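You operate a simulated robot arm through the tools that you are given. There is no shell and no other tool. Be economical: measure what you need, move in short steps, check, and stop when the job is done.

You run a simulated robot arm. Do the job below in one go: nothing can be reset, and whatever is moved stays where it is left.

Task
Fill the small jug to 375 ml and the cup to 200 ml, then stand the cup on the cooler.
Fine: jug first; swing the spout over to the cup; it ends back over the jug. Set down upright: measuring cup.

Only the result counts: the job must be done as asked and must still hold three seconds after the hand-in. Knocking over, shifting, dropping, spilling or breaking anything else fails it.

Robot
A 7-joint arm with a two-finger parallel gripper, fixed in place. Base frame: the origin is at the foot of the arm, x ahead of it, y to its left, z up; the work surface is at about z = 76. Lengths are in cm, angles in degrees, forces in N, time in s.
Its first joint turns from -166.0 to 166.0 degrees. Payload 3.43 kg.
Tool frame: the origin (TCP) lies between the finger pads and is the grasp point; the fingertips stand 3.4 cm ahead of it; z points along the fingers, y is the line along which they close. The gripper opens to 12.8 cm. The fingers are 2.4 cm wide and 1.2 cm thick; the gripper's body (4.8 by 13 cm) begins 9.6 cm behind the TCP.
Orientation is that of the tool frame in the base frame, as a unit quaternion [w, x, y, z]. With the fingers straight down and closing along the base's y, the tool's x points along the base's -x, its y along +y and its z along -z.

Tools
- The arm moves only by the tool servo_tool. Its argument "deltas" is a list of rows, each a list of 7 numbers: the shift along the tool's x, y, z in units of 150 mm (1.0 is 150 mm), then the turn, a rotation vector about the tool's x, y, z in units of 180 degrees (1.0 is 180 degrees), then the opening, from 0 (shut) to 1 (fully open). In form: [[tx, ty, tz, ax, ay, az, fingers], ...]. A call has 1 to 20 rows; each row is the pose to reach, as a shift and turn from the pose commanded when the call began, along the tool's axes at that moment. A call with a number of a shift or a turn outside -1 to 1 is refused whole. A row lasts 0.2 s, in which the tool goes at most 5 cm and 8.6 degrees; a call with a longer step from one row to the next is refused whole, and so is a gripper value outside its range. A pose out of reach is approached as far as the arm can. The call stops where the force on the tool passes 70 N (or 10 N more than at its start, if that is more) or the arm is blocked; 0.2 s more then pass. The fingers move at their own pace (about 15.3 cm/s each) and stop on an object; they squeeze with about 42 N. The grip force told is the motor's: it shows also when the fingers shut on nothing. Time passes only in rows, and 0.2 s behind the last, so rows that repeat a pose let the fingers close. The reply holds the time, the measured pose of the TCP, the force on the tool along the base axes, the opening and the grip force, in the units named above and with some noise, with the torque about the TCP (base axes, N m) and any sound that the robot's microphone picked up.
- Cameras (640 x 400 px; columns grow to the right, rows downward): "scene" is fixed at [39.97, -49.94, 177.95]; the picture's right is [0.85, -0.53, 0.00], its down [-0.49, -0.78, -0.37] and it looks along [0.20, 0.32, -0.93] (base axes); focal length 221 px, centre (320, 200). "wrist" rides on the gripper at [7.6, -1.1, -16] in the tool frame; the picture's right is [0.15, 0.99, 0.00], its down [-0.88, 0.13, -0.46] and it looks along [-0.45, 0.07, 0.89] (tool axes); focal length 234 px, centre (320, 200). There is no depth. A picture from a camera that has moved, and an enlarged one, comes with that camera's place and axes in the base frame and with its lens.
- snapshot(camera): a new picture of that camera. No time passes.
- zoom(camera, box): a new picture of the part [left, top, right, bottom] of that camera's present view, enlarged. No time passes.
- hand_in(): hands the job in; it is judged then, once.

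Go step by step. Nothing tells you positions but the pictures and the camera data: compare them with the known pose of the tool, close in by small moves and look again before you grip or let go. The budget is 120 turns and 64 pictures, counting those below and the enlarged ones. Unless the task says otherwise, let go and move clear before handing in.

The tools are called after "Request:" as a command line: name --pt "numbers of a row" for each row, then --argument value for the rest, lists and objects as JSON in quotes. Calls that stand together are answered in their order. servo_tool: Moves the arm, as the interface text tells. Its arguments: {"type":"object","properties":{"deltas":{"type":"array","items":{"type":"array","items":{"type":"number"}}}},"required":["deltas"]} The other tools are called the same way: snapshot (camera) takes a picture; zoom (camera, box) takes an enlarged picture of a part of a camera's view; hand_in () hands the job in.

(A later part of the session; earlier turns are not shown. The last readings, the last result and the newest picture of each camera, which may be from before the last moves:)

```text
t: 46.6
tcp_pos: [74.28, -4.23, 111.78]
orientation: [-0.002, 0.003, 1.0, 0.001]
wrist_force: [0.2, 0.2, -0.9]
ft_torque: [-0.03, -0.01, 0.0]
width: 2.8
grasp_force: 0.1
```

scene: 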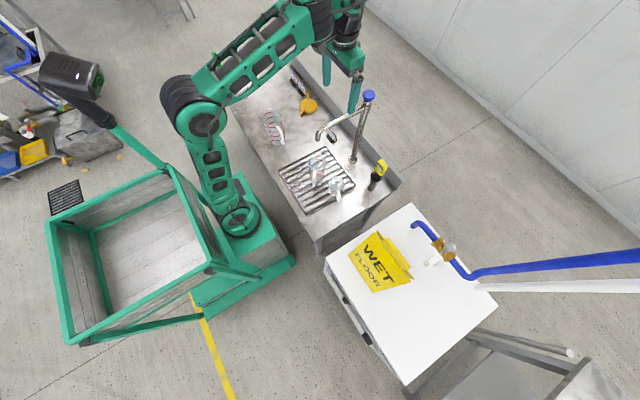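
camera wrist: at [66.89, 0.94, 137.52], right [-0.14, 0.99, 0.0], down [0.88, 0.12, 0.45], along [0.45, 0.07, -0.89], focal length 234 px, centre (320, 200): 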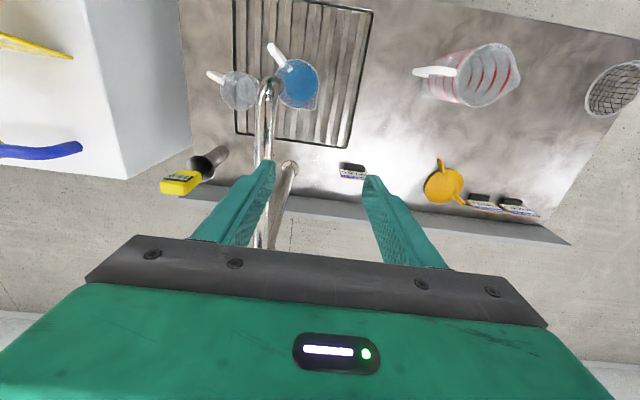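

Request:
servo_tool --pt "-0.0003 -0.0262 0 0 0 -0.0083 0.22" --pt "-0.0014 -0.0523 0 0 0 -0.0167 0.22" --pt "-0.0055 -0.1045 0 0 0 -0.0333 0.22" --pt "-0.0123 -0.1564 0 0 0 -0.05 0.22" --pt "-0.0219 -0.2079 0 0 0 -0.0667 0.22" --pt "-0.0341 -0.2588 0 0 0 -0.0833 0.22" --pt "-0.0489 -0.309 0 0 0 -0.1 0.22" --pt "-0.0664 -0.3584 0 0 0 -0.1167 0.22" --pt "-0.0865 -0.4067 0 0 0 -0.1333 0.22" --pt "-0.109 -0.454 0 0 0 -0.15 0.22" --pt "-0.1171 -0.4695 0 0 0 -0.1556 0.22" --pt "-0.1171 -0.4695 0 0 0 -0.1556 0.22"

Request:
zoom --camera "scene" --box '[290, 80, 400, 210]'

Request:
zoom --camera "wrist" --box '[160, 0, 480, 250]'

```text
t: 49.2
tcp_pos: [75.89, -11.12, 111.94]
orientation: [-0.001, -0.239, 0.971, 0.001]
wrist_force: [-0.2, 0.0, -0.2]
ft_torque: [0.01, -0.03, 0.04]
width: 2.79
grasp_force: 0.2
```

```text
3.08 times, centred on (345, 145) of scene
camera zoom: at [39.97, -49.94, 177.95], right [0.85, -0.53, 0.0], down [-0.49, -0.78, -0.37], along [0.2, 0.32, -0.93], focal length 681 px, centre (243, 369)
```

zoom: 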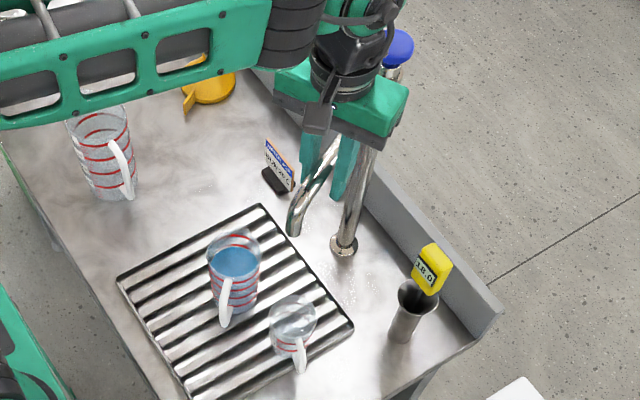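

```text
1.60 times, centred on (320, 125) of wrist
camera zoom: at [69.87, -15.83, 127.85], right [-0.59, 0.81, 0.0], down [0.72, 0.52, 0.45], along [0.36, 0.27, -0.89], focal length 375 px, centre (320, 320)
```

zoom: 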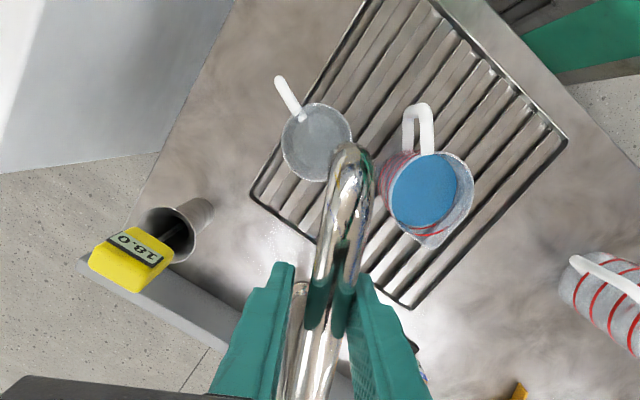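

Request:
servo_tool --pt "-0.0003 -0.0262 0 0 0 -0.0083 0.22" --pt "-0.0019 -0.061 0 0 0 -0.0194 0.22" --pt "-0.0019 -0.061 0 0 0 -0.0194 0.22" --pt "-0.0019 -0.05 0 0 0 -0.0194 0.4" --pt "-0.0019 -0.05 0 0 0 -0.0194 0.6" --pt "-0.0019 -0.05 -0.1 0 0 -0.0194 0.6" --pt "-0.0019 -0.05 -0.25 0 0 -0.0194 0.6" --pt "-0.0019 -0.05 -0.4 0 0 -0.0194 0.6" --pt "-0.0019 -0.05 -0.43 0 0 -0.0194 0.6"

Request:
zoom --camera "wrist" --box '[160, 0, 480, 250]'

```text
t: 51.2
tcp_pos: [76.5, -11.85, 118.39]
orientation: [-0.002, -0.269, 0.963, 0.001]
wrist_force: [-0.1, -0.1, 0.2]
ft_torque: [-0.01, 0.02, 0.01]
width: 7.69
grasp_force: 0.1
```

```text
1.60 times, centred on (320, 125) of wrist
camera zoom: at [70.62, -16.86, 134.4], right [-0.64, 0.77, 0.0], down [0.69, 0.57, 0.45], along [0.35, 0.29, -0.89], focal length 375 px, centre (320, 320)
```

zoom: 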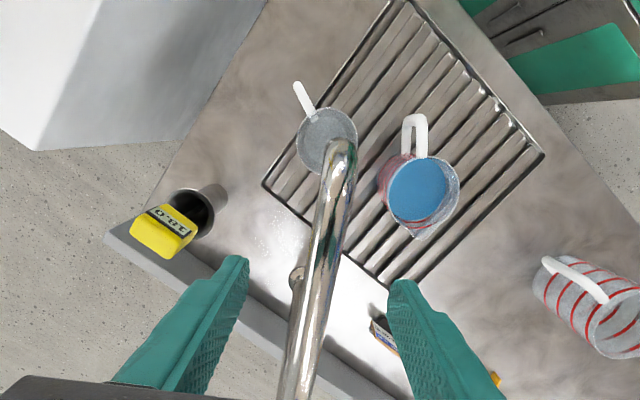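

Spout is over the cup. Now back along the pipe to the knob.

Request:
servo_tool --pt "-0.05 0 0 0 0 0 0.6" --pt "-0.2 0 0 0 0 0 0.6" --pt "-0.4 0 0 0 0 0 0.6" --pt "-0.6 0 0 0 0 0 0.6" --pt "-0.8 0 0.01 0 0 0 0.6" --pt "-0.95 0 0.02 0 0 0 0.6" --pt "-1 0 0.02 0 0 0 0.6" --pt "-1 0 0.02 0 0 0 0.6"

Request:
snapshot --camera "scene"

```text
t: 53.0
tcp_pos: [89.33, -4.05, 118.02]
orientation: [-0.001, -0.269, 0.963, 0.002]
wrist_force: [-0.4, 0.2, 0.4]
ft_torque: [-0.02, -0.01, -0.02]
width: 7.66
grasp_force: 0.1
```

```text
23 pictures are left
```

scene: 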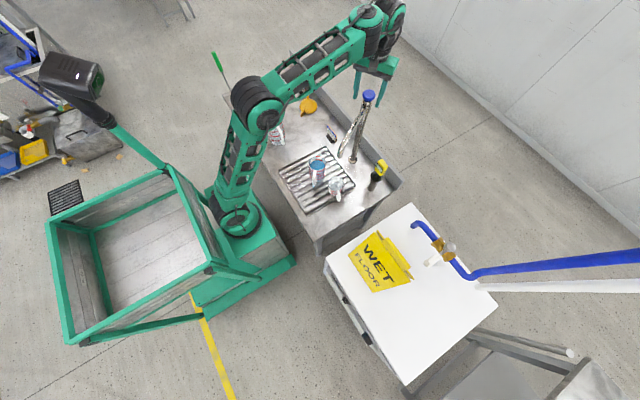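

Request:
servo_tool --pt "0 0 0 0 0 0 0.4" --pt "0 0 0 0 0 0 0.3" --pt "0 0 0 0 0 0 0.3" --pt "0 0 0.03 0 0 0 0.3" --pt "0 0 0.06 0 0 0 0.3" --pt "0 0 0.08 0 0 0 0.3"

Request:
zoom --camera "scene" --box '[310, 150, 360, 205]'

```text
t: 54.4
tcp_pos: [89.5, -4.35, 116.77]
orientation: [0.0, -0.267, 0.964, 0.001]
wrist_force: [38.8, -31.5, 6.2]
ft_torque: [-0.18, -0.45, -0.2]
width: 4.67
grasp_force: 45.1
```

```text
7.27 times, centred on (335, 178) of scene
camera zoom: at [39.97, -49.94, 177.95], right [0.85, -0.53, 0.0], down [-0.49, -0.78, -0.37], along [0.2, 0.32, -0.93], focal length 1610 px, centre (211, 364)
```

zoom: 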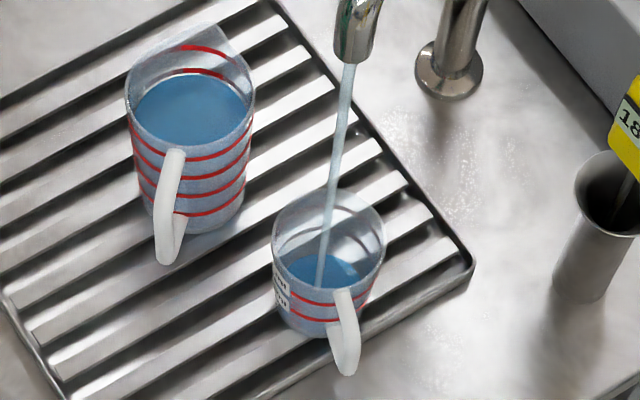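

Request:
servo_tool --pt "0 -0.005 0 0 0 0 0.3" --pt "0 -0.01 0 0 0 0 0.3" --pt "0 -0.01 0 0 0 0 0.3" --pt "0 -0.01 0 0 0 0 0.3" --pt "0 -0.01 0 0 0 0 0.3" --pt "0 -0.01 0 0 0 0 0.3" --pt "0 -0.01 0 0 0 0 0.3" --pt "0 -0.01 0 0 0 0 0.3"

Request:
zoom --camera "scene" --box '[323, 173, 350, 200]'

```text
t: 56.2
tcp_pos: [89.36, -4.34, 116.7]
orientation: [-0.001, -0.269, 0.963, 0.002]
wrist_force: [37.2, -28.5, 11.7]
ft_torque: [-0.15, -0.42, -0.13]
width: 4.66
grasp_force: 44.7
```

```text
14.81 times, centred on (336, 186) of scene
camera zoom: at [39.97, -49.94, 177.95], right [0.85, -0.53, 0.0], down [-0.49, -0.78, -0.37], along [0.2, 0.32, -0.93], focal length 3280 px, centre (76, 400)
```

zoom: 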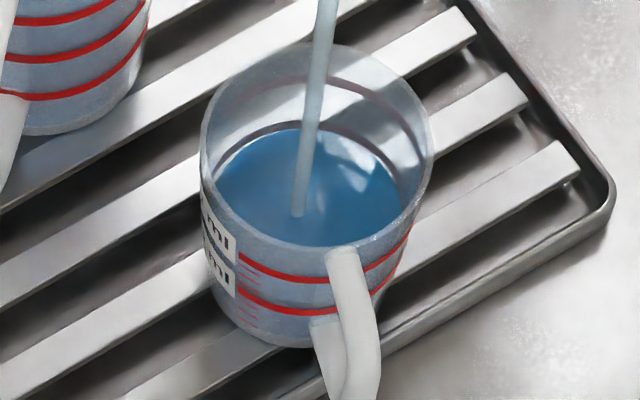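

Request:
servo_tool --pt "0 -0.005 0 0 0 0 0.3" --pt "0 -0.005 0 0 0 0 0.3" --pt "0 -0.005 0 0 0 0 0.3" --pt "0 -0.005 0 0 0 0 0.3" --pt "0 -0.005 0 0 0 0 0.3" --pt "0 -0.005 -0.05 0 0 0 0.3" --pt "0 -0.005 -0.095 0 0 0 0.3"

Request:
zoom --camera "scene" --box '[323, 173, 350, 200]'

```text
t: 57.8
tcp_pos: [89.44, -4.42, 118.17]
orientation: [-0.005, -0.268, 0.963, 0.002]
wrist_force: [13.2, -18.9, -8.6]
ft_torque: [-0.02, -0.49, -0.02]
width: 4.68
grasp_force: 45.4
```

```text
14.81 times, centred on (336, 186) of scene
camera zoom: at [39.97, -49.94, 177.95], right [0.85, -0.53, 0.0], down [-0.49, -0.78, -0.37], along [0.2, 0.32, -0.93], focal length 3280 px, centre (76, 400)
```

zoom: 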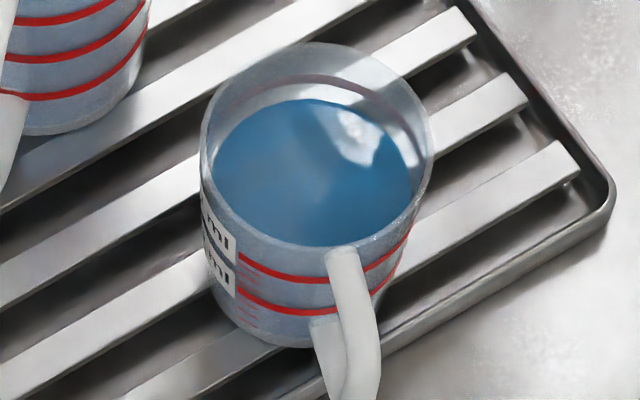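

Request:
servo_tool --pt "0 0 0.05 0 0 0 0.3" --pt "0 0 0.05 0 0 0 0.3" --pt "0 0 0 0 0 0 0.3" --pt "0 0 -0.005 0 0 0 0.3"

Request:
zoom --camera "scene" --box '[325, 176, 349, 191]'

```text
t: 58.8
tcp_pos: [89.37, -4.44, 118.06]
orientation: [-0.005, -0.269, 0.963, 0.002]
wrist_force: [8.9, -16.8, -23.6]
ft_torque: [-0.11, 0.0, 0.02]
width: 4.69
grasp_force: 44.7
```

```text
16.00 times, centred on (337, 184) of scene
camera zoom: at [39.97, -49.94, 177.95], right [0.85, -0.53, 0.0], down [-0.49, -0.78, -0.37], along [0.2, 0.32, -0.93], focal length 3543 px, centre (48, 464)
```

zoom: 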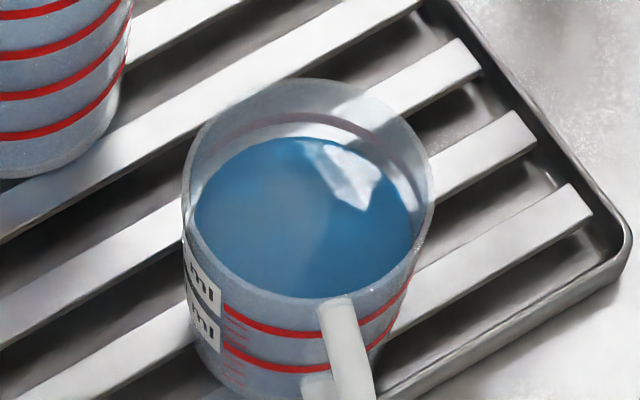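

The cup reads about 182 ml; a slightly longer pulse is needed.

Request:
servo_tool --pt "0 0 0.04 0 0 0 0.3" --pt "0 0 0.07 0 0 0 0.3" --pt "0 0 0.07 0 0 0 0.3" --pt "0 0 0.03 0 0 0 0.3" --pt "0 0 0 0 0 0 0.3"

Request:
zoom --camera "scene" --box '[325, 176, 349, 191]'

```text
t: 60.0
tcp_pos: [89.45, -4.42, 118.14]
orientation: [-0.005, -0.269, 0.963, 0.004]
wrist_force: [5.5, -18.2, -19.9]
ft_torque: [-0.06, -0.26, -0.17]
width: 4.69
grasp_force: 45.1
```

```text
16.00 times, centred on (337, 184) of scene
camera zoom: at [39.97, -49.94, 177.95], right [0.85, -0.53, 0.0], down [-0.49, -0.78, -0.37], along [0.2, 0.32, -0.93], focal length 3543 px, centre (48, 464)
```

zoom: 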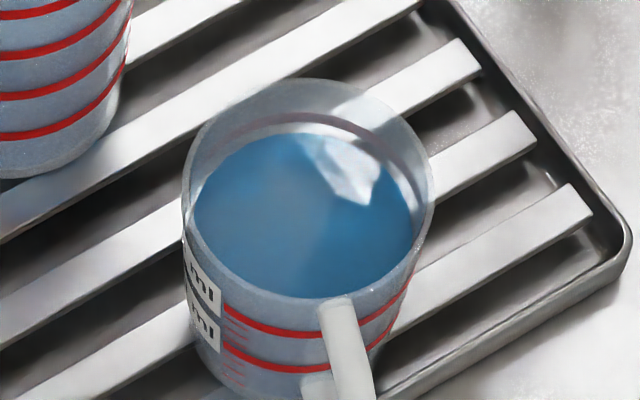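

Request:
servo_tool --pt "0 0 0.04 0 0 0 0.3" --pt "0 0 0.065 0 0 0 0.3" --pt "0 0 0.065 0 0 0 0.3" --pt "0 0 0.03 0 0 0 0.3" --pt "0 0 0 0 0 0 0.3"

Request:
zoom --camera "scene" --box '[325, 176, 349, 191]'

```text
t: 61.2
tcp_pos: [89.38, -4.26, 118.01]
orientation: [-0.005, -0.269, 0.963, 0.003]
wrist_force: [-7.1, -17.9, -20.5]
ft_torque: [-0.11, -0.15, -0.09]
width: 4.68
grasp_force: 45.2
```

```text
16.00 times, centred on (337, 184) of scene
camera zoom: at [39.97, -49.94, 177.95], right [0.85, -0.53, 0.0], down [-0.49, -0.78, -0.37], along [0.2, 0.32, -0.93], focal length 3543 px, centre (48, 464)
```

zoom: 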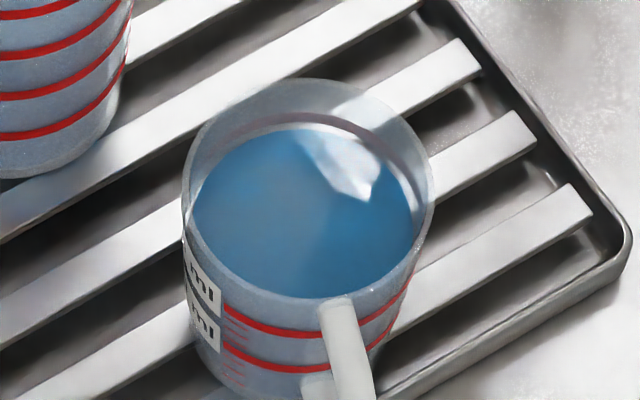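

Cup is at about 200 ml. Releasing the knob and returning to the pipe.

Request:
servo_tool --pt "0 0 0.015 0 0 0 0.3" --pt "0 0 0.015 0 0 0 0.5" --pt "0 0 0.015 0 0 0 0.6" --pt "0 0.01 0.01 0 0 0 0.6" --pt "0.05 0.01 0 0 0 0 0.6" --pt "0.2 0.01 0 0 0 0 0.6" --pt "0.4 0.01 -0.02 0 0 0 0.6" --pt "0.6 0.01 -0.02 0 0 0 0.6" --pt "0.8 0.01 -0.02 0 0 0 0.6" --pt "0.95 0.01 -0.02 0 0 0 0.6" --pt "1 0.01 -0.02 0 0 0 0.6" --pt "1 0.01 -0.02 0 0 0 0.6"

Request:
zoom --camera "wrist" --box '[160, 0, 480, 250]'

```text
t: 63.8
tcp_pos: [76.55, -11.91, 118.56]
orientation: [-0.001, -0.269, 0.963, 0.001]
wrist_force: [0.1, 0.7, -0.3]
ft_torque: [0.02, 0.06, -0.03]
width: 7.66
grasp_force: 0.1
```

```text
1.60 times, centred on (320, 125) of wrist
camera zoom: at [70.71, -16.98, 134.62], right [-0.64, 0.77, 0.0], down [0.69, 0.57, 0.45], along [0.35, 0.29, -0.89], focal length 375 px, centre (320, 320)
```

zoom: 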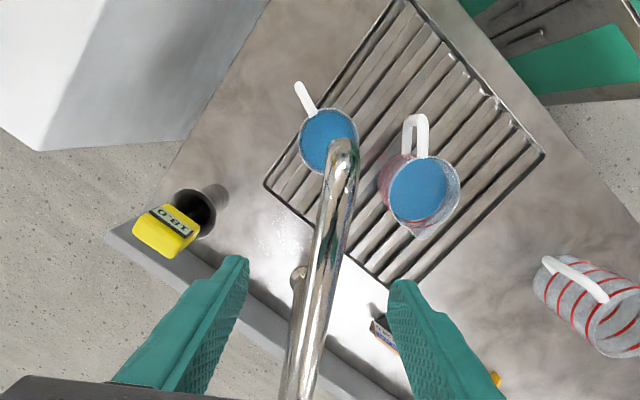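

Request:
servo_tool --pt "0 0 0.1 0 0 0 0.6" --pt "0 0 0.25 0 0 0 0.6" --pt "0 0 0.4 0 0 0 0.5" --pt "0 0 0.44 0 0 0 0.35" --pt "0 0 0.44 0 0 0 0.25" --pt "0 0 0.44 0 0 0 0.22" --pt "0 0 0.44 0 0 0 0.22"

Request:
servo_tool --pt "-0.0003 0.0262 0 0 0 0.0083 0.22" --pt "-0.0014 0.0523 0 0 0 0.0167 0.22" --pt "-0.0055 0.1045 0 0 0 0.0333 0.22" --pt "-0.0123 0.1564 0 0 0 0.05 0.22" --pt "-0.0219 0.2079 0 0 0 0.0667 0.22" --pt "-0.0341 0.2588 0 0 0 0.0833 0.22" --pt "-0.0489 0.309 0 0 0 0.1 0.22" --pt "-0.0664 0.3584 0 0 0 0.1167 0.22" --pt "-0.0865 0.4067 0 0 0 0.1333 0.22" --pt "-0.109 0.454 0 0 0 0.15 0.22" --pt "-0.134 0.5 0 0 0 0.1667 0.22" --pt "-0.1613 0.5446 0 0 0 0.1833 0.22" --pt "-0.171 0.5592 0 0 0 0.1889 0.22" --pt "-0.171 0.5592 0 0 0 0.1889 0.22"

Request:
zoom --camera "wrist" --box '[160, 0, 480, 250]'

```text
t: 65.4
tcp_pos: [76.41, -11.94, 112.07]
orientation: [-0.001, -0.269, 0.963, 0.002]
wrist_force: [-0.3, -0.5, 0.1]
ft_torque: [-0.01, 0.0, 0.03]
width: 2.8
grasp_force: 0.1
```

```text
t: 68.4
tcp_pos: [74.23, -3.5, 112.31]
orientation: [-0.002, 0.025, 1.0, 0.001]
wrist_force: [0.4, -7.1, 2.1]
ft_torque: [-0.05, 0.01, 0.09]
width: 3.2
grasp_force: 3.5
```

```text
1.60 times, centred on (320, 125) of wrist
camera zoom: at [66.75, -4.37, 128.17], right [-0.1, 1.0, 0.0], down [0.89, 0.09, 0.45], along [0.45, 0.05, -0.89], focal length 375 px, centre (320, 320)
```

zoom: 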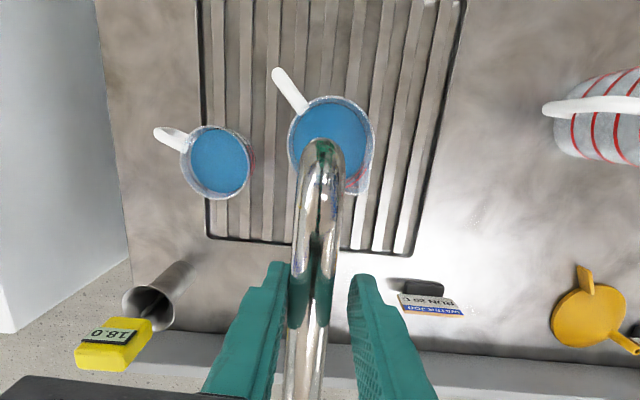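

The spout is back over the jug against its stop. I'll let go of it and rise, then turn the gripper for the cup (handle points to about −y, so fingers should close roughly along x).

Request:
servo_tool --pt "0 -0.02 0 0 0 0 0.25" --pt "0 -0.03 0 0 0 0 0.4" --pt "0 -0.03 0 0 0 0 0.6" --pt "0 -0.03 0 0 0 0 0.6" --pt "0 -0.03 -0.1 0 0 0 0.6" --pt "0 -0.03 -0.25 0 0 0 0.6" --pt "0 -0.03 -0.42 0 0 0 0.6" --pt "0 -0.03 -0.55 0 0 0 0.6" --pt "0 -0.03 -0.57 0 0 0 0.6"

Request:
zoom --camera "scene" --box '[300, 90, 380, 200]'

```text
t: 70.4
tcp_pos: [74.16, -3.78, 120.81]
orientation: [-0.003, 0.024, 1.0, 0.002]
wrist_force: [-0.5, -0.1, 0.6]
ft_torque: [0.01, -0.01, -0.01]
width: 7.67
grasp_force: 0.0
```

```text
3.64 times, centred on (340, 145) of scene
camera zoom: at [39.97, -49.94, 177.95], right [0.85, -0.53, 0.0], down [-0.49, -0.78, -0.37], along [0.2, 0.32, -0.93], focal length 805 px, centre (247, 400)
```

zoom: 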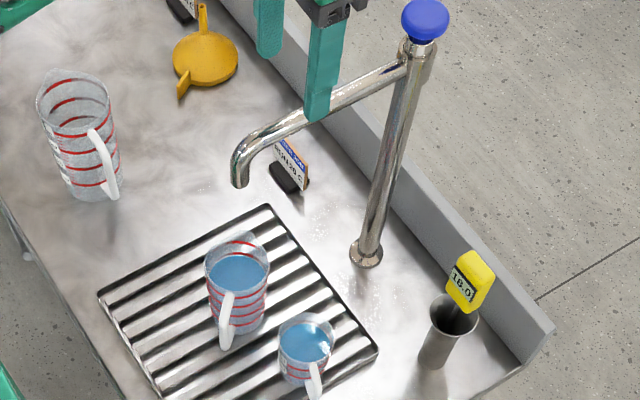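

Request:
servo_tool --pt "0.01 -0.03 0 0 0 0 0.7" --pt "0.02 -0.1 0 0 0 -0.02 0.8" --pt "0.04 -0.2 0 0 0 -0.06 0.9" --pt "0.06 -0.3 0 0 0 -0.1 1" --pt "0.09 -0.4 0 0 0 -0.14 1" --pt "0.11 -0.5 0 0 0 -0.18 1" --pt "0.13 -0.6 0 0 0 -0.22 1" --pt "0.15 -0.68 0 0 0 -0.26 1" --pt "0.17 -0.74 0 0 0 -0.3 1" --pt "0.174 -0.756 0 0 0 -0.34 1" --pt "0.174 -0.756 0 0 0 -0.38 1" --pt "0.174 -0.756 0 0 0 -0.41 1" --pt "0.174 -0.756 0 0 0 -0.428 1" --pt "0.174 -0.756 0 0 0 -0.428 1"

Request:
snapshot --camera "wrist"

```text
t: 73.4
tcp_pos: [70.94, -14.97, 120.39]
orientation: [-0.001, -0.604, 0.797, 0.002]
wrist_force: [0.4, -0.1, -0.5]
ft_torque: [0.02, 0.02, 0.0]
width: 12.8
grasp_force: 0.1
```

```text
13 pictures are left
camera wrist: at [70.21, -22.76, 136.48], right [-0.99, 0.13, 0.0], down [0.11, 0.88, 0.46], along [0.05, 0.45, -0.89], focal length 234 px, centre (320, 200)
```

wrist: 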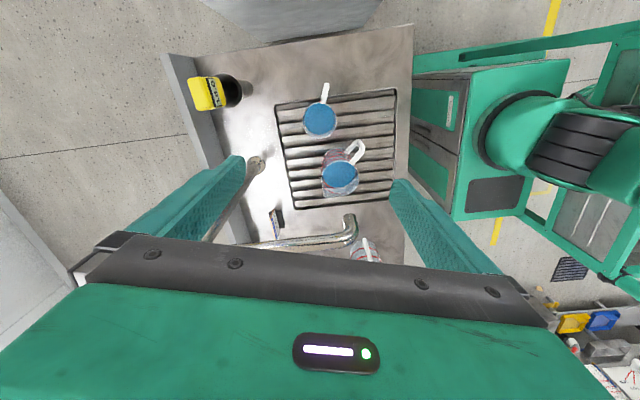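

Gripper is above the cup, aligned across the handle. Descending in stages.

Request:
servo_tool --pt "0.0137 -0.008 0.05 0 0 0 1" --pt "0.0137 -0.008 0.15 0 0 0 1" --pt "0.0137 -0.008 0.3 0 0 0 1" --pt "0.0137 -0.008 0.45 0 0 0 1" --pt "0.0137 -0.008 0.6 0 0 0 1" --pt "0.0137 -0.008 0.75 0 0 0 1" --pt "0.0137 -0.008 0.9 0 0 0 1" --pt "0.0137 -0.008 0.98 0 0 0 1" --pt "0.0137 -0.008 1 0 0 0 1"

Request:
servo_tool --pt "0 0 0.03 0 0 0 1" --pt "0 0 0.1 0 0 0 1" --pt "0 0 0.2 0 0 0 1" --pt "0 0 0.32 0 0 0 1" --pt "0 0 0.44 0 0 0 1" --pt "0 0 0.56 0 0 0 1" --pt "0 0 0.66 0 0 0 1" --pt "0 0 0.7 0 0 0 1" --pt "0 0 0.7 0 0 0 1"

Request:
snapshot --camera "wrist"

```text
t: 75.4
tcp_pos: [71.33, -15.38, 105.55]
orientation: [-0.001, -0.603, 0.797, 0.005]
wrist_force: [0.2, 1.0, 0.3]
ft_torque: [-0.02, 0.0, 0.05]
width: 12.81
grasp_force: 0.0
```

```text
t: 77.4
tcp_pos: [71.01, -15.46, 95.03]
orientation: [0.0, -0.603, 0.798, 0.003]
wrist_force: [-0.1, -0.4, -0.7]
ft_torque: [0.02, 0.0, 0.0]
width: 12.83
grasp_force: 0.0
```

```text
12 pictures are left
camera wrist: at [70.2, -23.16, 111.02], right [-0.99, 0.13, 0.01], down [0.12, 0.88, 0.46], along [0.05, 0.46, -0.89], focal length 234 px, centre (320, 200)
```

wrist: 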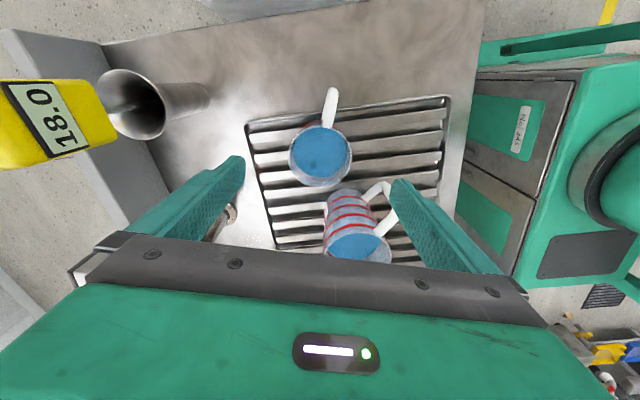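

Request:
servo_tool --pt "0 0 0 0 0 0 0.8" --pt "0 0 0.05 0 0 0 0.8" --pt "0 0 0.15 0 0 0 0.8" --pt "0 0 0.27 0 0 0 0.8" --pt "0 0 0.4 0 0 0 0.8" --pt "0 0 0.52 0 0 0 0.8" --pt "0 0 0.64 0 0 0 0.8" --pt "0 0 0.75 0 0 0 0.8" --pt "0 0 0.83 0 0 0 0.8" --pt "0 0 0.87 0 0 0 0.8" --pt "0 0 0.88 0 0 0 0.8"

Request:
zoom --camera "wrist" --box '[170, 60, 470, 260]'

```text
t: 79.8
tcp_pos: [70.9, -15.32, 81.79]
orientation: [-0.001, -0.603, 0.798, 0.002]
wrist_force: [1.1, 0.2, 0.4]
ft_torque: [0.02, 0.01, -0.01]
width: 10.23
grasp_force: 0.1
```

```text
2.00 times, centred on (320, 160) of wrist
camera zoom: at [70.08, -23.0, 97.83], right [-0.99, 0.13, 0.0], down [0.12, 0.88, 0.46], along [0.05, 0.45, -0.89], focal length 468 px, centre (320, 280)
```

zoom: 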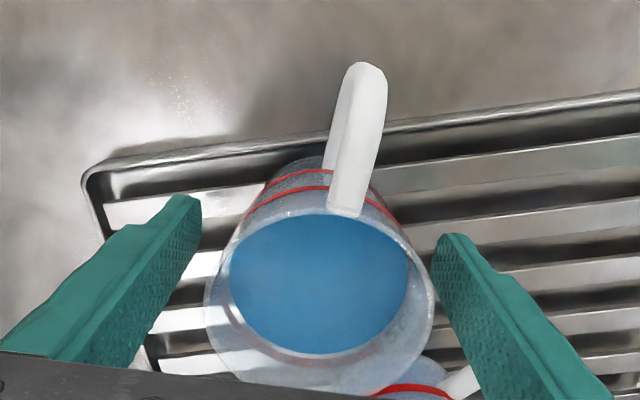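

Fingers are centred on the cup; closing gently.

Request:
servo_tool --pt "0 0 0 0 0 0 0.7" --pt "0 0 0 0 0 0 0.64" --pt "0 0 0 0 0 0 0.6" --pt "0 0 0 0 0 0 0.57" --pt "0 0 0 0 0 0 0.54" --pt "0 0 0 0 0 0 0.5" --pt "0 0 0 0 0 0 0.5"

```text
t: 81.4
tcp_pos: [71.06, -15.24, 81.86]
orientation: [-0.001, -0.604, 0.797, 0.003]
wrist_force: [1.4, -0.5, -0.2]
ft_torque: [-0.02, 0.01, -0.01]
width: 7.27
grasp_force: 42.1
```

Request:
servo_tool --pt "0 0 -0.01 0 0 0 0.5" --pt "0 0 -0.03 0 0 0 0.5" --pt "0 0 -0.06 0 0 0 0.5" --pt "0 0 -0.1 0 0 0 0.5" --pt "0 0 -0.13 0 0 0 0.5" --pt "0 0 -0.14 0 0 0 0.5"

Request:
zoom --camera "scene" --box '[290, 90, 430, 220]'

```text
t: 82.8
tcp_pos: [71.05, -15.19, 84.03]
orientation: [-0.001, -0.604, 0.797, 0.003]
wrist_force: [-0.2, 0.3, -2.4]
ft_torque: [0.03, 0.05, 0.0]
width: 7.29
grasp_force: 42.0
```

```text
3.08 times, centred on (360, 155) of scene
camera zoom: at [39.97, -49.94, 177.95], right [0.85, -0.53, 0.0], down [-0.49, -0.78, -0.37], along [0.2, 0.32, -0.93], focal length 681 px, centre (197, 338)
```

zoom: 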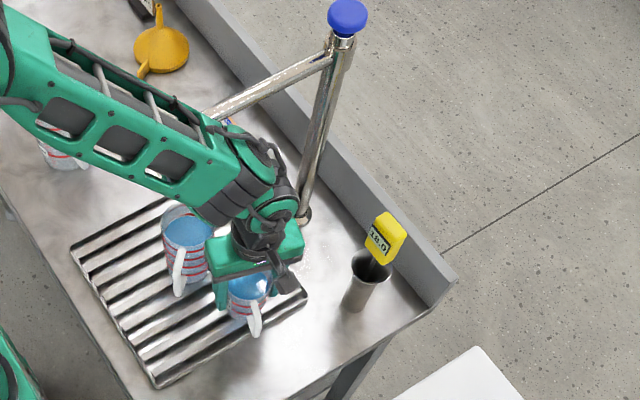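

Request:
servo_tool --pt "0 0 -0.02 0 0 0 0.5" --pt "0 0 -0.06 0 0 0 0.5" --pt "0 0 -0.12 0 0 0 0.5" --pt "0 0 -0.2 0 0 0 0.5" --pt "0 0 -0.29 0 0 0 0.5" --pt "0 0 -0.38 0 0 0 0.5" --pt "0 0 -0.47 0 0 0 0.5" --pt "0 0 -0.56 0 0 0 0.5" --pt "0 0 -0.65 0 0 0 0.5" --pt "0 0 -0.74 0 0 0 0.5" --pt "0 0 -0.83 0 0 0 0.5" --pt "0 0 -0.91 0 0 0 0.5" --pt "0 0 -0.96 0 0 0 0.5" --pt "0 0 -0.99 0 0 0 0.5" --pt "0 0 -1 0 0 0 0.5"

```text
t: 86.0
tcp_pos: [71.07, -15.29, 98.95]
orientation: [-0.001, -0.603, 0.798, 0.002]
wrist_force: [-0.7, 0.2, -2.6]
ft_torque: [0.02, -0.02, 0.02]
width: 7.28
grasp_force: 42.4
```

Cup is held steadily. Swinging around the base toward the cooler, gripper turning along.

Request:
servo_tool --pt "0.0422 -0.0025 0 0 0 0.0028 0.5" --pt "0.1268 -0.0063 0 0 0 0.0083 0.5" --pt "0.2536 -0.0094 0 0 0 0.0167 0.5" --pt "0.3805 -0.0091 0 0 0 0.025 0.5" --pt "0.5073 -0.0054 0 0 0 0.0333 0.5" --pt "0.634 0.0015 0 0 0 0.0417 0.5" --pt "0.7605 0.0117 0 0 0 0.05 0.5" --pt "0.8614 0.0223 0 0 0 0.0567 0.5" --pt "0.9286 0.0306 0 0 0 0.0611 0.5" --pt "0.9705 0.0355 0 0 0 0.0639 0.5"

Request:
servo_tool --pt "0.0422 -0.0025 0 0 0 0.0028 0.5" --pt "0.1268 -0.0063 0 0 0 0.0083 0.5" --pt "0.2536 -0.0094 0 0 0 0.0167 0.5" --pt "0.3805 -0.0091 0 0 0 0.025 0.5" --pt "0.5073 -0.0054 0 0 0 0.0333 0.5" --pt "0.634 0.0015 0 0 0 0.0417 0.5" --pt "0.7605 0.0117 0 0 0 0.05 0.5" --pt "0.8614 0.0223 0 0 0 0.0567 0.5" --pt "0.9286 0.0306 0 0 0 0.0611 0.5" --pt "0.9705 0.0355 0 0 0 0.0639 0.5"

Request:
snapshot --camera "wrist"

```text
t: 88.2
tcp_pos: [66.65, -29.07, 99.03]
orientation: [0.0, -0.519, 0.854, 0.002]
wrist_force: [-0.3, -0.7, -1.5]
ft_torque: [0.04, 0.01, -0.02]
width: 7.28
grasp_force: 42.7
```

```text
t: 90.4
tcp_pos: [59.49, -41.97, 98.92]
orientation: [-0.001, -0.431, 0.902, 0.002]
wrist_force: [0.0, 1.3, -3.2]
ft_torque: [-0.08, -0.02, 0.06]
width: 7.3
grasp_force: 41.9
```

```text
9 pictures are left
camera wrist: at [55.72, -48.67, 114.94], right [-0.86, 0.51, 0.0], down [0.45, 0.77, 0.46], along [0.23, 0.4, -0.89], focal length 234 px, centre (320, 200)
```

wrist: 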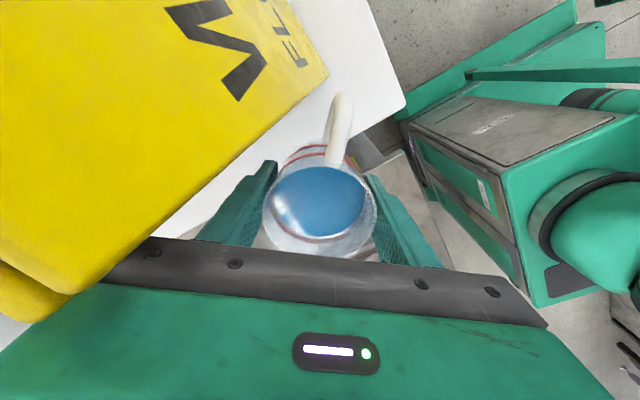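

The sign stands taller and closer than I first judged. I'll check it from the scene camera before moving on.

Request:
zoom --camera "scene" --box '[310, 180, 530, 390]'

```text
1.90 times, centred on (420, 285) of scene
camera zoom: at [39.97, -49.94, 177.95], right [0.85, -0.53, 0.0], down [-0.49, -0.78, -0.37], along [0.2, 0.32, -0.93], focal length 422 px, centre (130, 38)
```

zoom: 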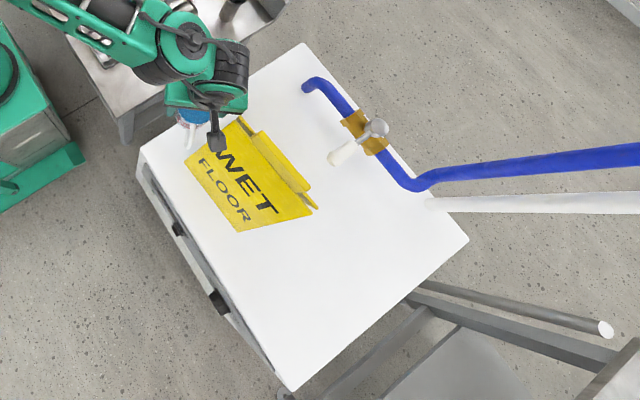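

The sign's side was nudged by the gripper's outer finger (about 4 cm toward −y). I'll back away, carry the cup round clear of it, set it down, and then put the sign back where it stood.

Request:
servo_tool --pt "-0.0422 0.003 0 0 0 -0.0028 0.5" --pt "-0.1268 0.0103 0 0 0 -0.0083 0.5" --pt "-0.2528 0.0226 0 0 0 -0.0167 0.5" --pt "-0.34 0.033 0 0 0 -0.0222 0.5" --pt "-0.3786 0.039 0 0 0 -0.025 0.5" --pt "-0.3786 0.039 -0.03 0 0 -0.025 0.5" --pt "-0.3786 0.039 -0.1 0 0 -0.025 0.5" --pt "-0.3786 0.039 -0.2 0 0 -0.025 0.5" --pt "-0.3786 0.039 -0.32 0 0 -0.025 0.5" --pt "-0.3786 0.039 -0.44 0 0 -0.025 0.5" --pt "-0.3786 0.039 -0.56 0 0 -0.025 0.5" --pt "-0.3786 0.039 -0.68 0 0 -0.025 0.5" --pt "-0.3786 0.039 -0.78 0 0 -0.025 0.5" --pt "-0.3786 0.039 -0.84 0 0 -0.025 0.5" --pt "-0.3786 0.039 -0.87 0 0 -0.025 0.5"

```text
t: 93.6
tcp_pos: [62.72, -37.13, 112.14]
orientation: [-0.001, -0.468, 0.884, 0.002]
wrist_force: [-0.1, -0.5, -2.5]
ft_torque: [-0.01, -0.03, -0.01]
width: 7.29
grasp_force: 42.5
```

Request:
servo_tool --pt "0 0.02 0 0 0 0 0.5" --pt "0 0.06 0 0 0 0 0.5" --pt "0 0.13 0 0 0 0 0.5" --pt "0 0.22 0 0 0 0 0.5" --pt "0 0.32 0 0 0 0 0.5" --pt "0 0.42 0 0 0 0 0.5" --pt "0 0.52 0 0 0 0 0.5" --pt "0 0.61 0 0 0 0 0.5" --pt "0 0.67 0 0 0 0 0.5" --pt "0 0.71 0 0 0 0 0.5" --pt "0 0.727 0 0 0 0 0.5"

```text
t: 96.0
tcp_pos: [53.76, -30.95, 112.12]
orientation: [0.0, -0.467, 0.884, 0.002]
wrist_force: [0.0, -0.2, -1.8]
ft_torque: [0.03, 0.01, 0.03]
width: 7.29
grasp_force: 42.5
```

Request:
servo_tool --pt "0.036 -0.0021 0 0 0 0.0028 0.5" --pt "0.108 -0.0054 0 0 0 0.0083 0.5" --pt "0.2163 -0.008 0 0 0 0.0167 0.5" --pt "0.3605 -0.007 0 0 0 0.0278 0.5" --pt "0.5046 -0.001 0 0 0 0.0389 0.5" --pt "0.6484 0.0101 0 0 0 0.05 0.5" --pt "0.7775 0.0242 0 0 0 0.06 0.5" --pt "0.849 0.034 0 0 0 0.0656 0.5" --pt "0.8847 0.0392 0 0 0 0.0683 0.5"

Request:
servo_tool --pt "0.036 -0.0021 0 0 0 0.0028 0.5" --pt "0.108 -0.0054 0 0 0 0.0083 0.5" --pt "0.2163 -0.008 0 0 0 0.0167 0.5" --pt "0.3605 -0.007 0 0 0 0.0278 0.5" --pt "0.5046 -0.001 0 0 0 0.0389 0.5" --pt "0.6484 0.0101 0 0 0 0.05 0.5" --pt "0.7775 0.0242 0 0 0 0.06 0.5" --pt "0.849 0.034 0 0 0 0.0656 0.5" --pt "0.8847 0.0392 0 0 0 0.0683 0.5"

```text
t: 98.0
tcp_pos: [45.82, -41.6, 112.05]
orientation: [-0.002, -0.371, 0.929, 0.003]
wrist_force: [-0.1, -0.7, -3.3]
ft_torque: [0.01, -0.02, 0.0]
width: 7.28
grasp_force: 42.0
```

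```text
t: 100.0
tcp_pos: [35.63, -50.27, 112.15]
orientation: [-0.002, -0.269, 0.963, 0.002]
wrist_force: [-0.1, 0.2, -2.3]
ft_torque: [-0.02, 0.02, -0.02]
width: 7.27
grasp_force: 42.0
```

Request:
servo_tool --pt "-0.002 -0.02 0 0 0 0 0.5" --pt "-0.006 -0.07 0 0 0 0 0.5" --pt "-0.013 -0.16 0 0 0 0 0.5" --pt "-0.023 -0.28 0 0 0 0 0.5" --pt "-0.034 -0.4 0 0 0 0 0.5" --pt "-0.044 -0.52 0 0 0 0 0.5" --pt "-0.053 -0.63 0 0 0 0 0.5" --pt "-0.058 -0.7 0 0 0 0 0.5" --pt "-0.0613 -0.731 0 0 0 0 0.5"

Request:
servo_tool --pt "-0.002 -0.02 0 0 0 0 0.5" --pt "-0.006 -0.07 0 0 0 0 0.5" --pt "-0.013 -0.16 0 0 0 0 0.5" --pt "-0.023 -0.28 0 0 0 0 0.5" --pt "-0.034 -0.4 0 0 0 0 0.5" --pt "-0.044 -0.52 0 0 0 0 0.5" --pt "-0.053 -0.63 0 0 0 0 0.5" --pt "-0.058 -0.7 0 0 0 0 0.5" --pt "-0.0613 -0.731 0 0 0 0 0.5"

Request:
snapshot --camera "wrist"

```text
t: 102.0
tcp_pos: [42.14, -59.17, 112.1]
orientation: [-0.001, -0.269, 0.963, 0.001]
wrist_force: [-0.9, -0.3, -3.5]
ft_torque: [-0.01, 0.0, 0.03]
width: 7.26
grasp_force: 41.7
```

```text
t: 104.0
tcp_pos: [48.56, -68.22, 111.92]
orientation: [-0.003, -0.268, 0.963, 0.001]
wrist_force: [0.4, -0.1, -2.1]
ft_torque: [-0.01, -0.02, 0.0]
width: 7.29
grasp_force: 42.2
```

```text
7 pictures are left
camera wrist: at [42.8, -73.1, 128.03], right [-0.64, 0.77, 0.0], down [0.69, 0.57, 0.45], along [0.35, 0.29, -0.89], focal length 234 px, centre (320, 200)
```

wrist: 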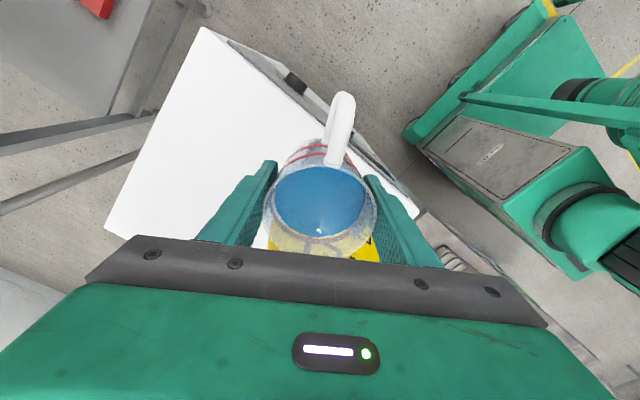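

Request:
servo_tool --pt "-0.002 -0.02 0 0 0 0 0.5" --pt "-0.006 -0.07 0 0 0 0 0.5" --pt "-0.013 -0.16 0 0 0 0 0.5" --pt "-0.023 -0.28 0 0 0 0 0.5" --pt "-0.034 -0.4 0 0 0 0 0.5" --pt "-0.044 -0.51 0 0 0 0 0.5" --pt "-0.05 -0.6 0 0 0 0 0.5" --pt "-0.053 -0.64 0 0 0 0 0.5" --pt "-0.055 -0.66 0 0 0 0 0.5"

Request:
servo_tool --pt "0 0 0.02 0 0 0 0.5" --pt "0 0 0.07 0 0 0 0.5" --pt "0 0 0.15 0 0 0 0.5" --pt "0 0 0.25 0 0 0 0.5" --pt "0 0 0.36 0 0 0 0.5" --pt "0 0 0.47 0 0 0 0.5" --pt "0 0 0.58 0 0 0 0.5" --pt "0 0 0.69 0 0 0 0.5" --pt "0 0 0.8 0 0 0 0.5" --pt "0 0 0.9 0 0 0 0.5" --pt "0 0 0.97 0 0 0 0.5" --pt "0 0 1 0 0 0 0.5"

```text
t: 106.0
tcp_pos: [54.37, -76.45, 112.16]
orientation: [-0.001, -0.269, 0.963, 0.002]
wrist_force: [0.4, 0.7, -1.7]
ft_torque: [-0.02, -0.01, 0.0]
width: 7.25
grasp_force: 42.1
```

```text
t: 108.6
tcp_pos: [54.13, -76.06, 97.06]
orientation: [-0.002, -0.269, 0.963, 0.001]
wrist_force: [-0.9, 0.2, -2.1]
ft_torque: [0.01, 0.01, 0.01]
width: 7.28
grasp_force: 42.1
```

Request:
servo_tool --pt "0 0 0.02 0 0 0 0.5" --pt "0 0 0.07 0 0 0 0.5" --pt "0 0 0.14 0 0 0 0.5" --pt "0 0 0.22 0 0 0 0.5" --pt "0 0 0.3 0 0 0 0.5" --pt "0 0 0.36 0 0 0 0.5" --pt "0 0 0.39 0 0 0 0.5" --pt "0 0 0.4 0 0 0 0.5"

Request:
snapshot --camera "wrist"

```text
t: 110.4
tcp_pos: [54.29, -76.06, 91.41]
orientation: [-0.001, -0.268, 0.963, -0.002]
wrist_force: [5.5, -9.5, 41.1]
ft_torque: [0.19, 0.04, 0.19]
width: 7.29
grasp_force: 42.1
```

```text
6 pictures are left
camera wrist: at [48.48, -81.06, 107.45], right [-0.64, 0.77, 0.0], down [0.69, 0.57, 0.45], along [0.35, 0.29, -0.89], focal length 234 px, centre (320, 200)
```

wrist: 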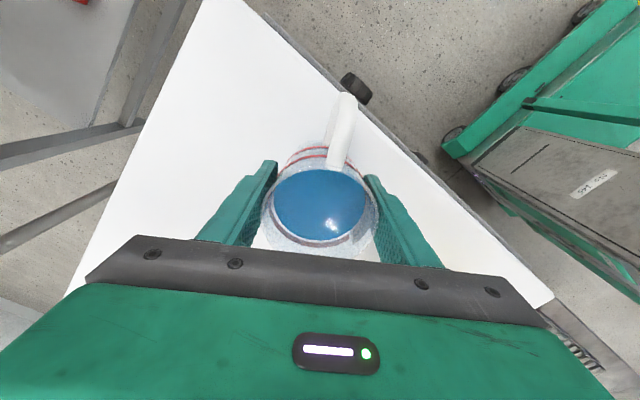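

The cup has touched down on the cooler. Easing the push and opening the fingers.

Request:
servo_tool --pt "0 0 -0.01 0 0 0 0.5" --pt "0 0 -0.022 0 0 0 0.5" --pt "0 0 -0.022 0 0 0 0.5"

```text
t: 111.2
tcp_pos: [54.16, -76.17, 91.39]
orientation: [-0.001, -0.269, 0.963, 0.002]
wrist_force: [5.8, -7.5, 25.1]
ft_torque: [-0.17, -0.03, 0.01]
width: 7.28
grasp_force: 42.3
```

Request:
servo_tool --pt "0 0 -0.015 0 0 0 0.5" --pt "0 0 -0.025 0 0 0 0.5" --pt "0 0 -0.025 0 0 0 0.5"

```text
t: 112.0
tcp_pos: [54.15, -75.96, 91.66]
orientation: [-0.002, -0.269, 0.963, 0.003]
wrist_force: [0.9, 0.0, -1.6]
ft_torque: [0.01, -0.02, -0.03]
width: 7.27
grasp_force: 42.0
```

Request:
servo_tool --pt "0 0 0.006 0 0 0 0.5" --pt "0 0 0.008 0 0 0 0.5" --pt "0 0 0.008 0 0 0 0.6" --pt "0 0 0.008 0 0 0 0.68" --pt "0 0 0.008 0 0 0 0.76" --pt "0 0 0.008 0 0 0 0.8" --pt "0 0 -0.03 0 0 0 0.8" --pt "0 0 -0.12 0 0 0 0.8" --pt "0 0 -0.25 0 0 0 0.8" --pt "0 0 -0.4 0 0 0 0.8" --pt "0 0 -0.6 0 0 0 0.8" --pt "0 0 -0.8 0 0 0 0.8" --pt "0 0 -0.95 0 0 0 0.8" --pt "0 0 -1 0 0 0 0.8"

Request:
zoom --camera "scene" --box '[310, 180, 530, 390]'

```text
t: 115.0
tcp_pos: [54.32, -76.19, 106.69]
orientation: [-0.002, -0.27, 0.963, 0.002]
wrist_force: [-0.4, 0.4, 0.3]
ft_torque: [-0.01, -0.03, -0.01]
width: 10.27
grasp_force: 0.0
```

```text
1.90 times, centred on (420, 285) of scene
camera zoom: at [39.97, -49.94, 177.95], right [0.85, -0.53, 0.0], down [-0.49, -0.78, -0.37], along [0.2, 0.32, -0.93], focal length 422 px, centre (130, 38)
```

zoom: 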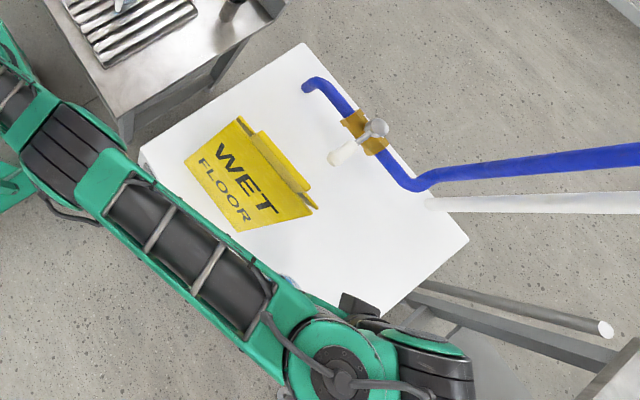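

The cup stands on the cooler. Now I'll restore the sign: it shifted about (−1.5, −3) cm and turned ~5°. First I turn the gripper so both fingers can push its end squarely toward +y.

Request:
servo_tool --pt "0 0 0 0 0 -0.02 0.75" --pt "0 0 0 0 0 -0.06 0.72" --pt "0 0 0 0 0 -0.1 0.7" --pt "0 0 0 0 0 -0.14 0.7" --pt "0 0 0 0 0 -0.18 0.7" --pt "0 0 0 0 0 -0.22 0.7" --pt "0 0 0 0 0 -0.26 0.7" --pt "0 0 0 0 0 -0.3 0.7" --pt "0 0 0 0 0 -0.327 0.7" --pt "0 0 0 0 0 -0.327 0.7"

```text
t: 117.2
tcp_pos: [54.44, -76.19, 106.79]
orientation: [-0.002, -0.707, 0.707, 0.003]
wrist_force: [0.2, 0.2, -0.7]
ft_torque: [-0.03, 0.01, -0.02]
width: 8.99
grasp_force: 0.0
```

Request:
servo_tool --pt "0 -0.05 0 0 0 0 0.7" --pt "-0.03 -0.15 0 0 0 0 0.7" --pt "-0.1 -0.28 0 0 0 0 0.7" --pt "-0.18 -0.42 0 0 0 0 0.7" --pt "-0.28 -0.55 0 0 0 0 0.7" --pt "-0.36 -0.65 0 0 0 0 0.7" --pt "-0.42 -0.7 0.05 0 0 0 0.7" --pt "-0.44 -0.707 0.15 0 0 0 0.7" --pt "-0.447 -0.707 0.28 0 0 0 0.7" --pt "-0.447 -0.707 0.4 0 0 0 0.7" --pt "-0.447 -0.707 0.47 0 0 0 0.7" --pt "-0.447 -0.707 0.487 0 0 0 0.7"

Request:
snapshot --camera "wrist"

```text
t: 119.8
tcp_pos: [64.82, -69.37, 99.57]
orientation: [0.0, -0.707, 0.707, 0.002]
wrist_force: [0.1, 1.1, -0.5]
ft_torque: [-0.01, 0.02, -0.01]
width: 8.96
grasp_force: 0.0
```

```text
4 pictures are left
camera wrist: at [66.1, -77.21, 115.48], right [-0.99, -0.15, 0.0], down [-0.13, 0.88, 0.46], along [-0.07, 0.45, -0.89], focal length 234 px, centre (320, 200)
```

wrist: 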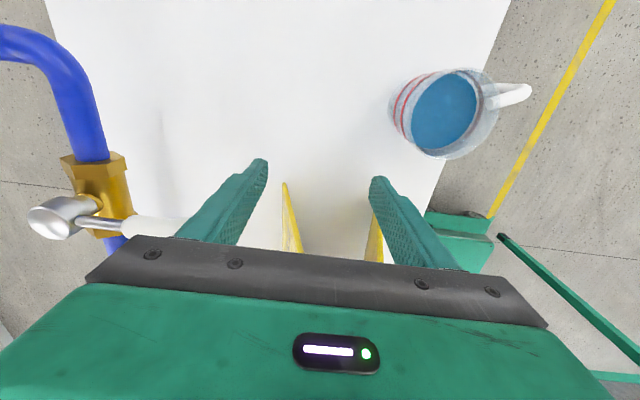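

I can see the two panel edges between the fingers; centring on them (x≈62.5), narrowing, then pushing slowly toward +y.

Request:
servo_tool --pt "0 0.05 0 0 0 0 0.6" --pt "0 0.12 0 0 0 0 0.53" --pt "0 0.155 0 0 0 0 0.53" --pt "-0.05 0.155 0 0 0 0 0.53" --pt "-0.12 0.155 0 0 0 0 0.53" --pt "-0.18 0.155 0 0 0 0 0.53" --pt "-0.21 0.155 0 0 0 0 0.53" --pt "-0.23 0.155 0 0 0 0 0.53" --pt "-0.25 0.155 0 0 0 0 0.53" --pt "-0.27 0.155 0 0 0 0 0.53" --pt "-0.29 0.155 0 0 0 0 0.53" --pt "-0.31 0.155 0 0 0 0 0.53"

Request:
snapshot --camera "wrist"

```text
t: 122.4
tcp_pos: [62.73, -64.84, 99.42]
orientation: [0.001, 0.707, -0.707, -0.002]
wrist_force: [-0.1, -0.4, 0.0]
ft_torque: [0.08, -0.02, -0.02]
width: 6.79
grasp_force: 0.0
```

```text
3 pictures are left
camera wrist: at [63.85, -72.49, 115.45], right [-0.99, -0.15, 0.0], down [-0.13, 0.88, 0.46], along [-0.07, 0.45, -0.89], focal length 234 px, centre (320, 200)
```

wrist: 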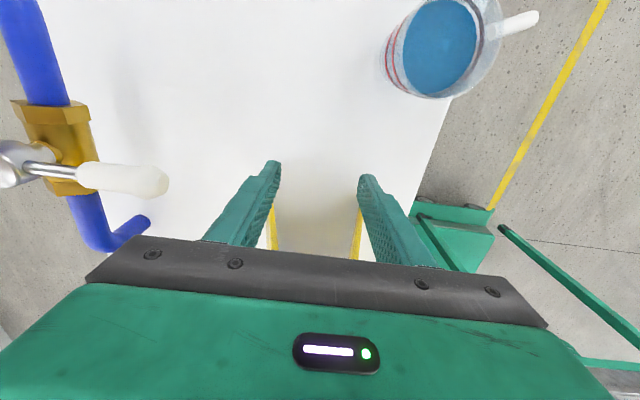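

Request:
servo_tool --pt "-0.02 0 0 0 0 0 0.53" --pt "-0.04 0 0 0 0 0 0.53" --pt "-0.06 0 0 0 0 0 0.53" --pt "-0.08 0 0 0 0 0 0.53" --pt "-0.1 0 0 0 0 0 0.53" --pt "-0.108 0 0 0 0 0 0.53"

Request:
zoom --camera "scene" --box '[310, 180, 530, 390]'

```text
t: 123.8
tcp_pos: [62.56, -63.03, 99.52]
orientation: [-0.001, -0.707, 0.707, 0.002]
wrist_force: [0.2, -1.4, -0.4]
ft_torque: [0.09, -0.04, -0.01]
width: 6.77
grasp_force: 0.1
```

```text
1.90 times, centred on (420, 285) of scene
camera zoom: at [39.97, -49.94, 177.95], right [0.85, -0.53, 0.0], down [-0.49, -0.78, -0.37], along [0.2, 0.32, -0.93], focal length 422 px, centre (130, 38)
```

zoom: 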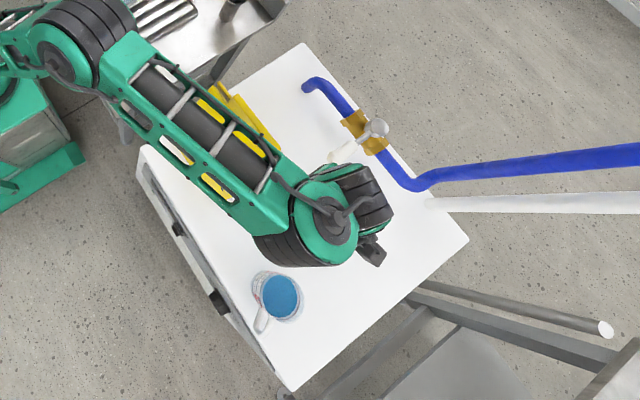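

Backing off, up and round to the near side of the sign to see the result.

Request:
servo_tool --pt "0.03 0 0 0 0 0 0.53" --pt "0.1 0 0 0 0 0 0.53" --pt "0.22 0 0 0 0 0 0.53" --pt "0.35 0 0 0 0 0 0.53" --pt "0.45 0 0 0 0 0 0.53" --pt "0.48 0 -0.1 0 0 0 0.53" --pt "0.48 0.05 -0.25 0 0 0 0.53" --pt "0.48 0.15 -0.42 0 0 0 0.53" --pt "0.48 0.3 -0.6 0 0 0 0.53" --pt "0.48 0.45 -0.75 0 0 0 0.53" --pt "0.48 0.6 -0.8 0 0 0 0.53" --pt "0.48 0.75 -0.8 0 0 0 0.53" --pt "0.48 0.9 -0.8 0 0 0 0.53" --pt "0.48 1 -0.8 0 0 0 0.53"

```text
t: 126.8
tcp_pos: [47.76, -70.51, 111.37]
orientation: [-0.001, -0.706, 0.708, 0.002]
wrist_force: [-0.1, 0.0, -0.2]
ft_torque: [-0.02, 0.06, -0.03]
width: 6.76
grasp_force: 0.1
```

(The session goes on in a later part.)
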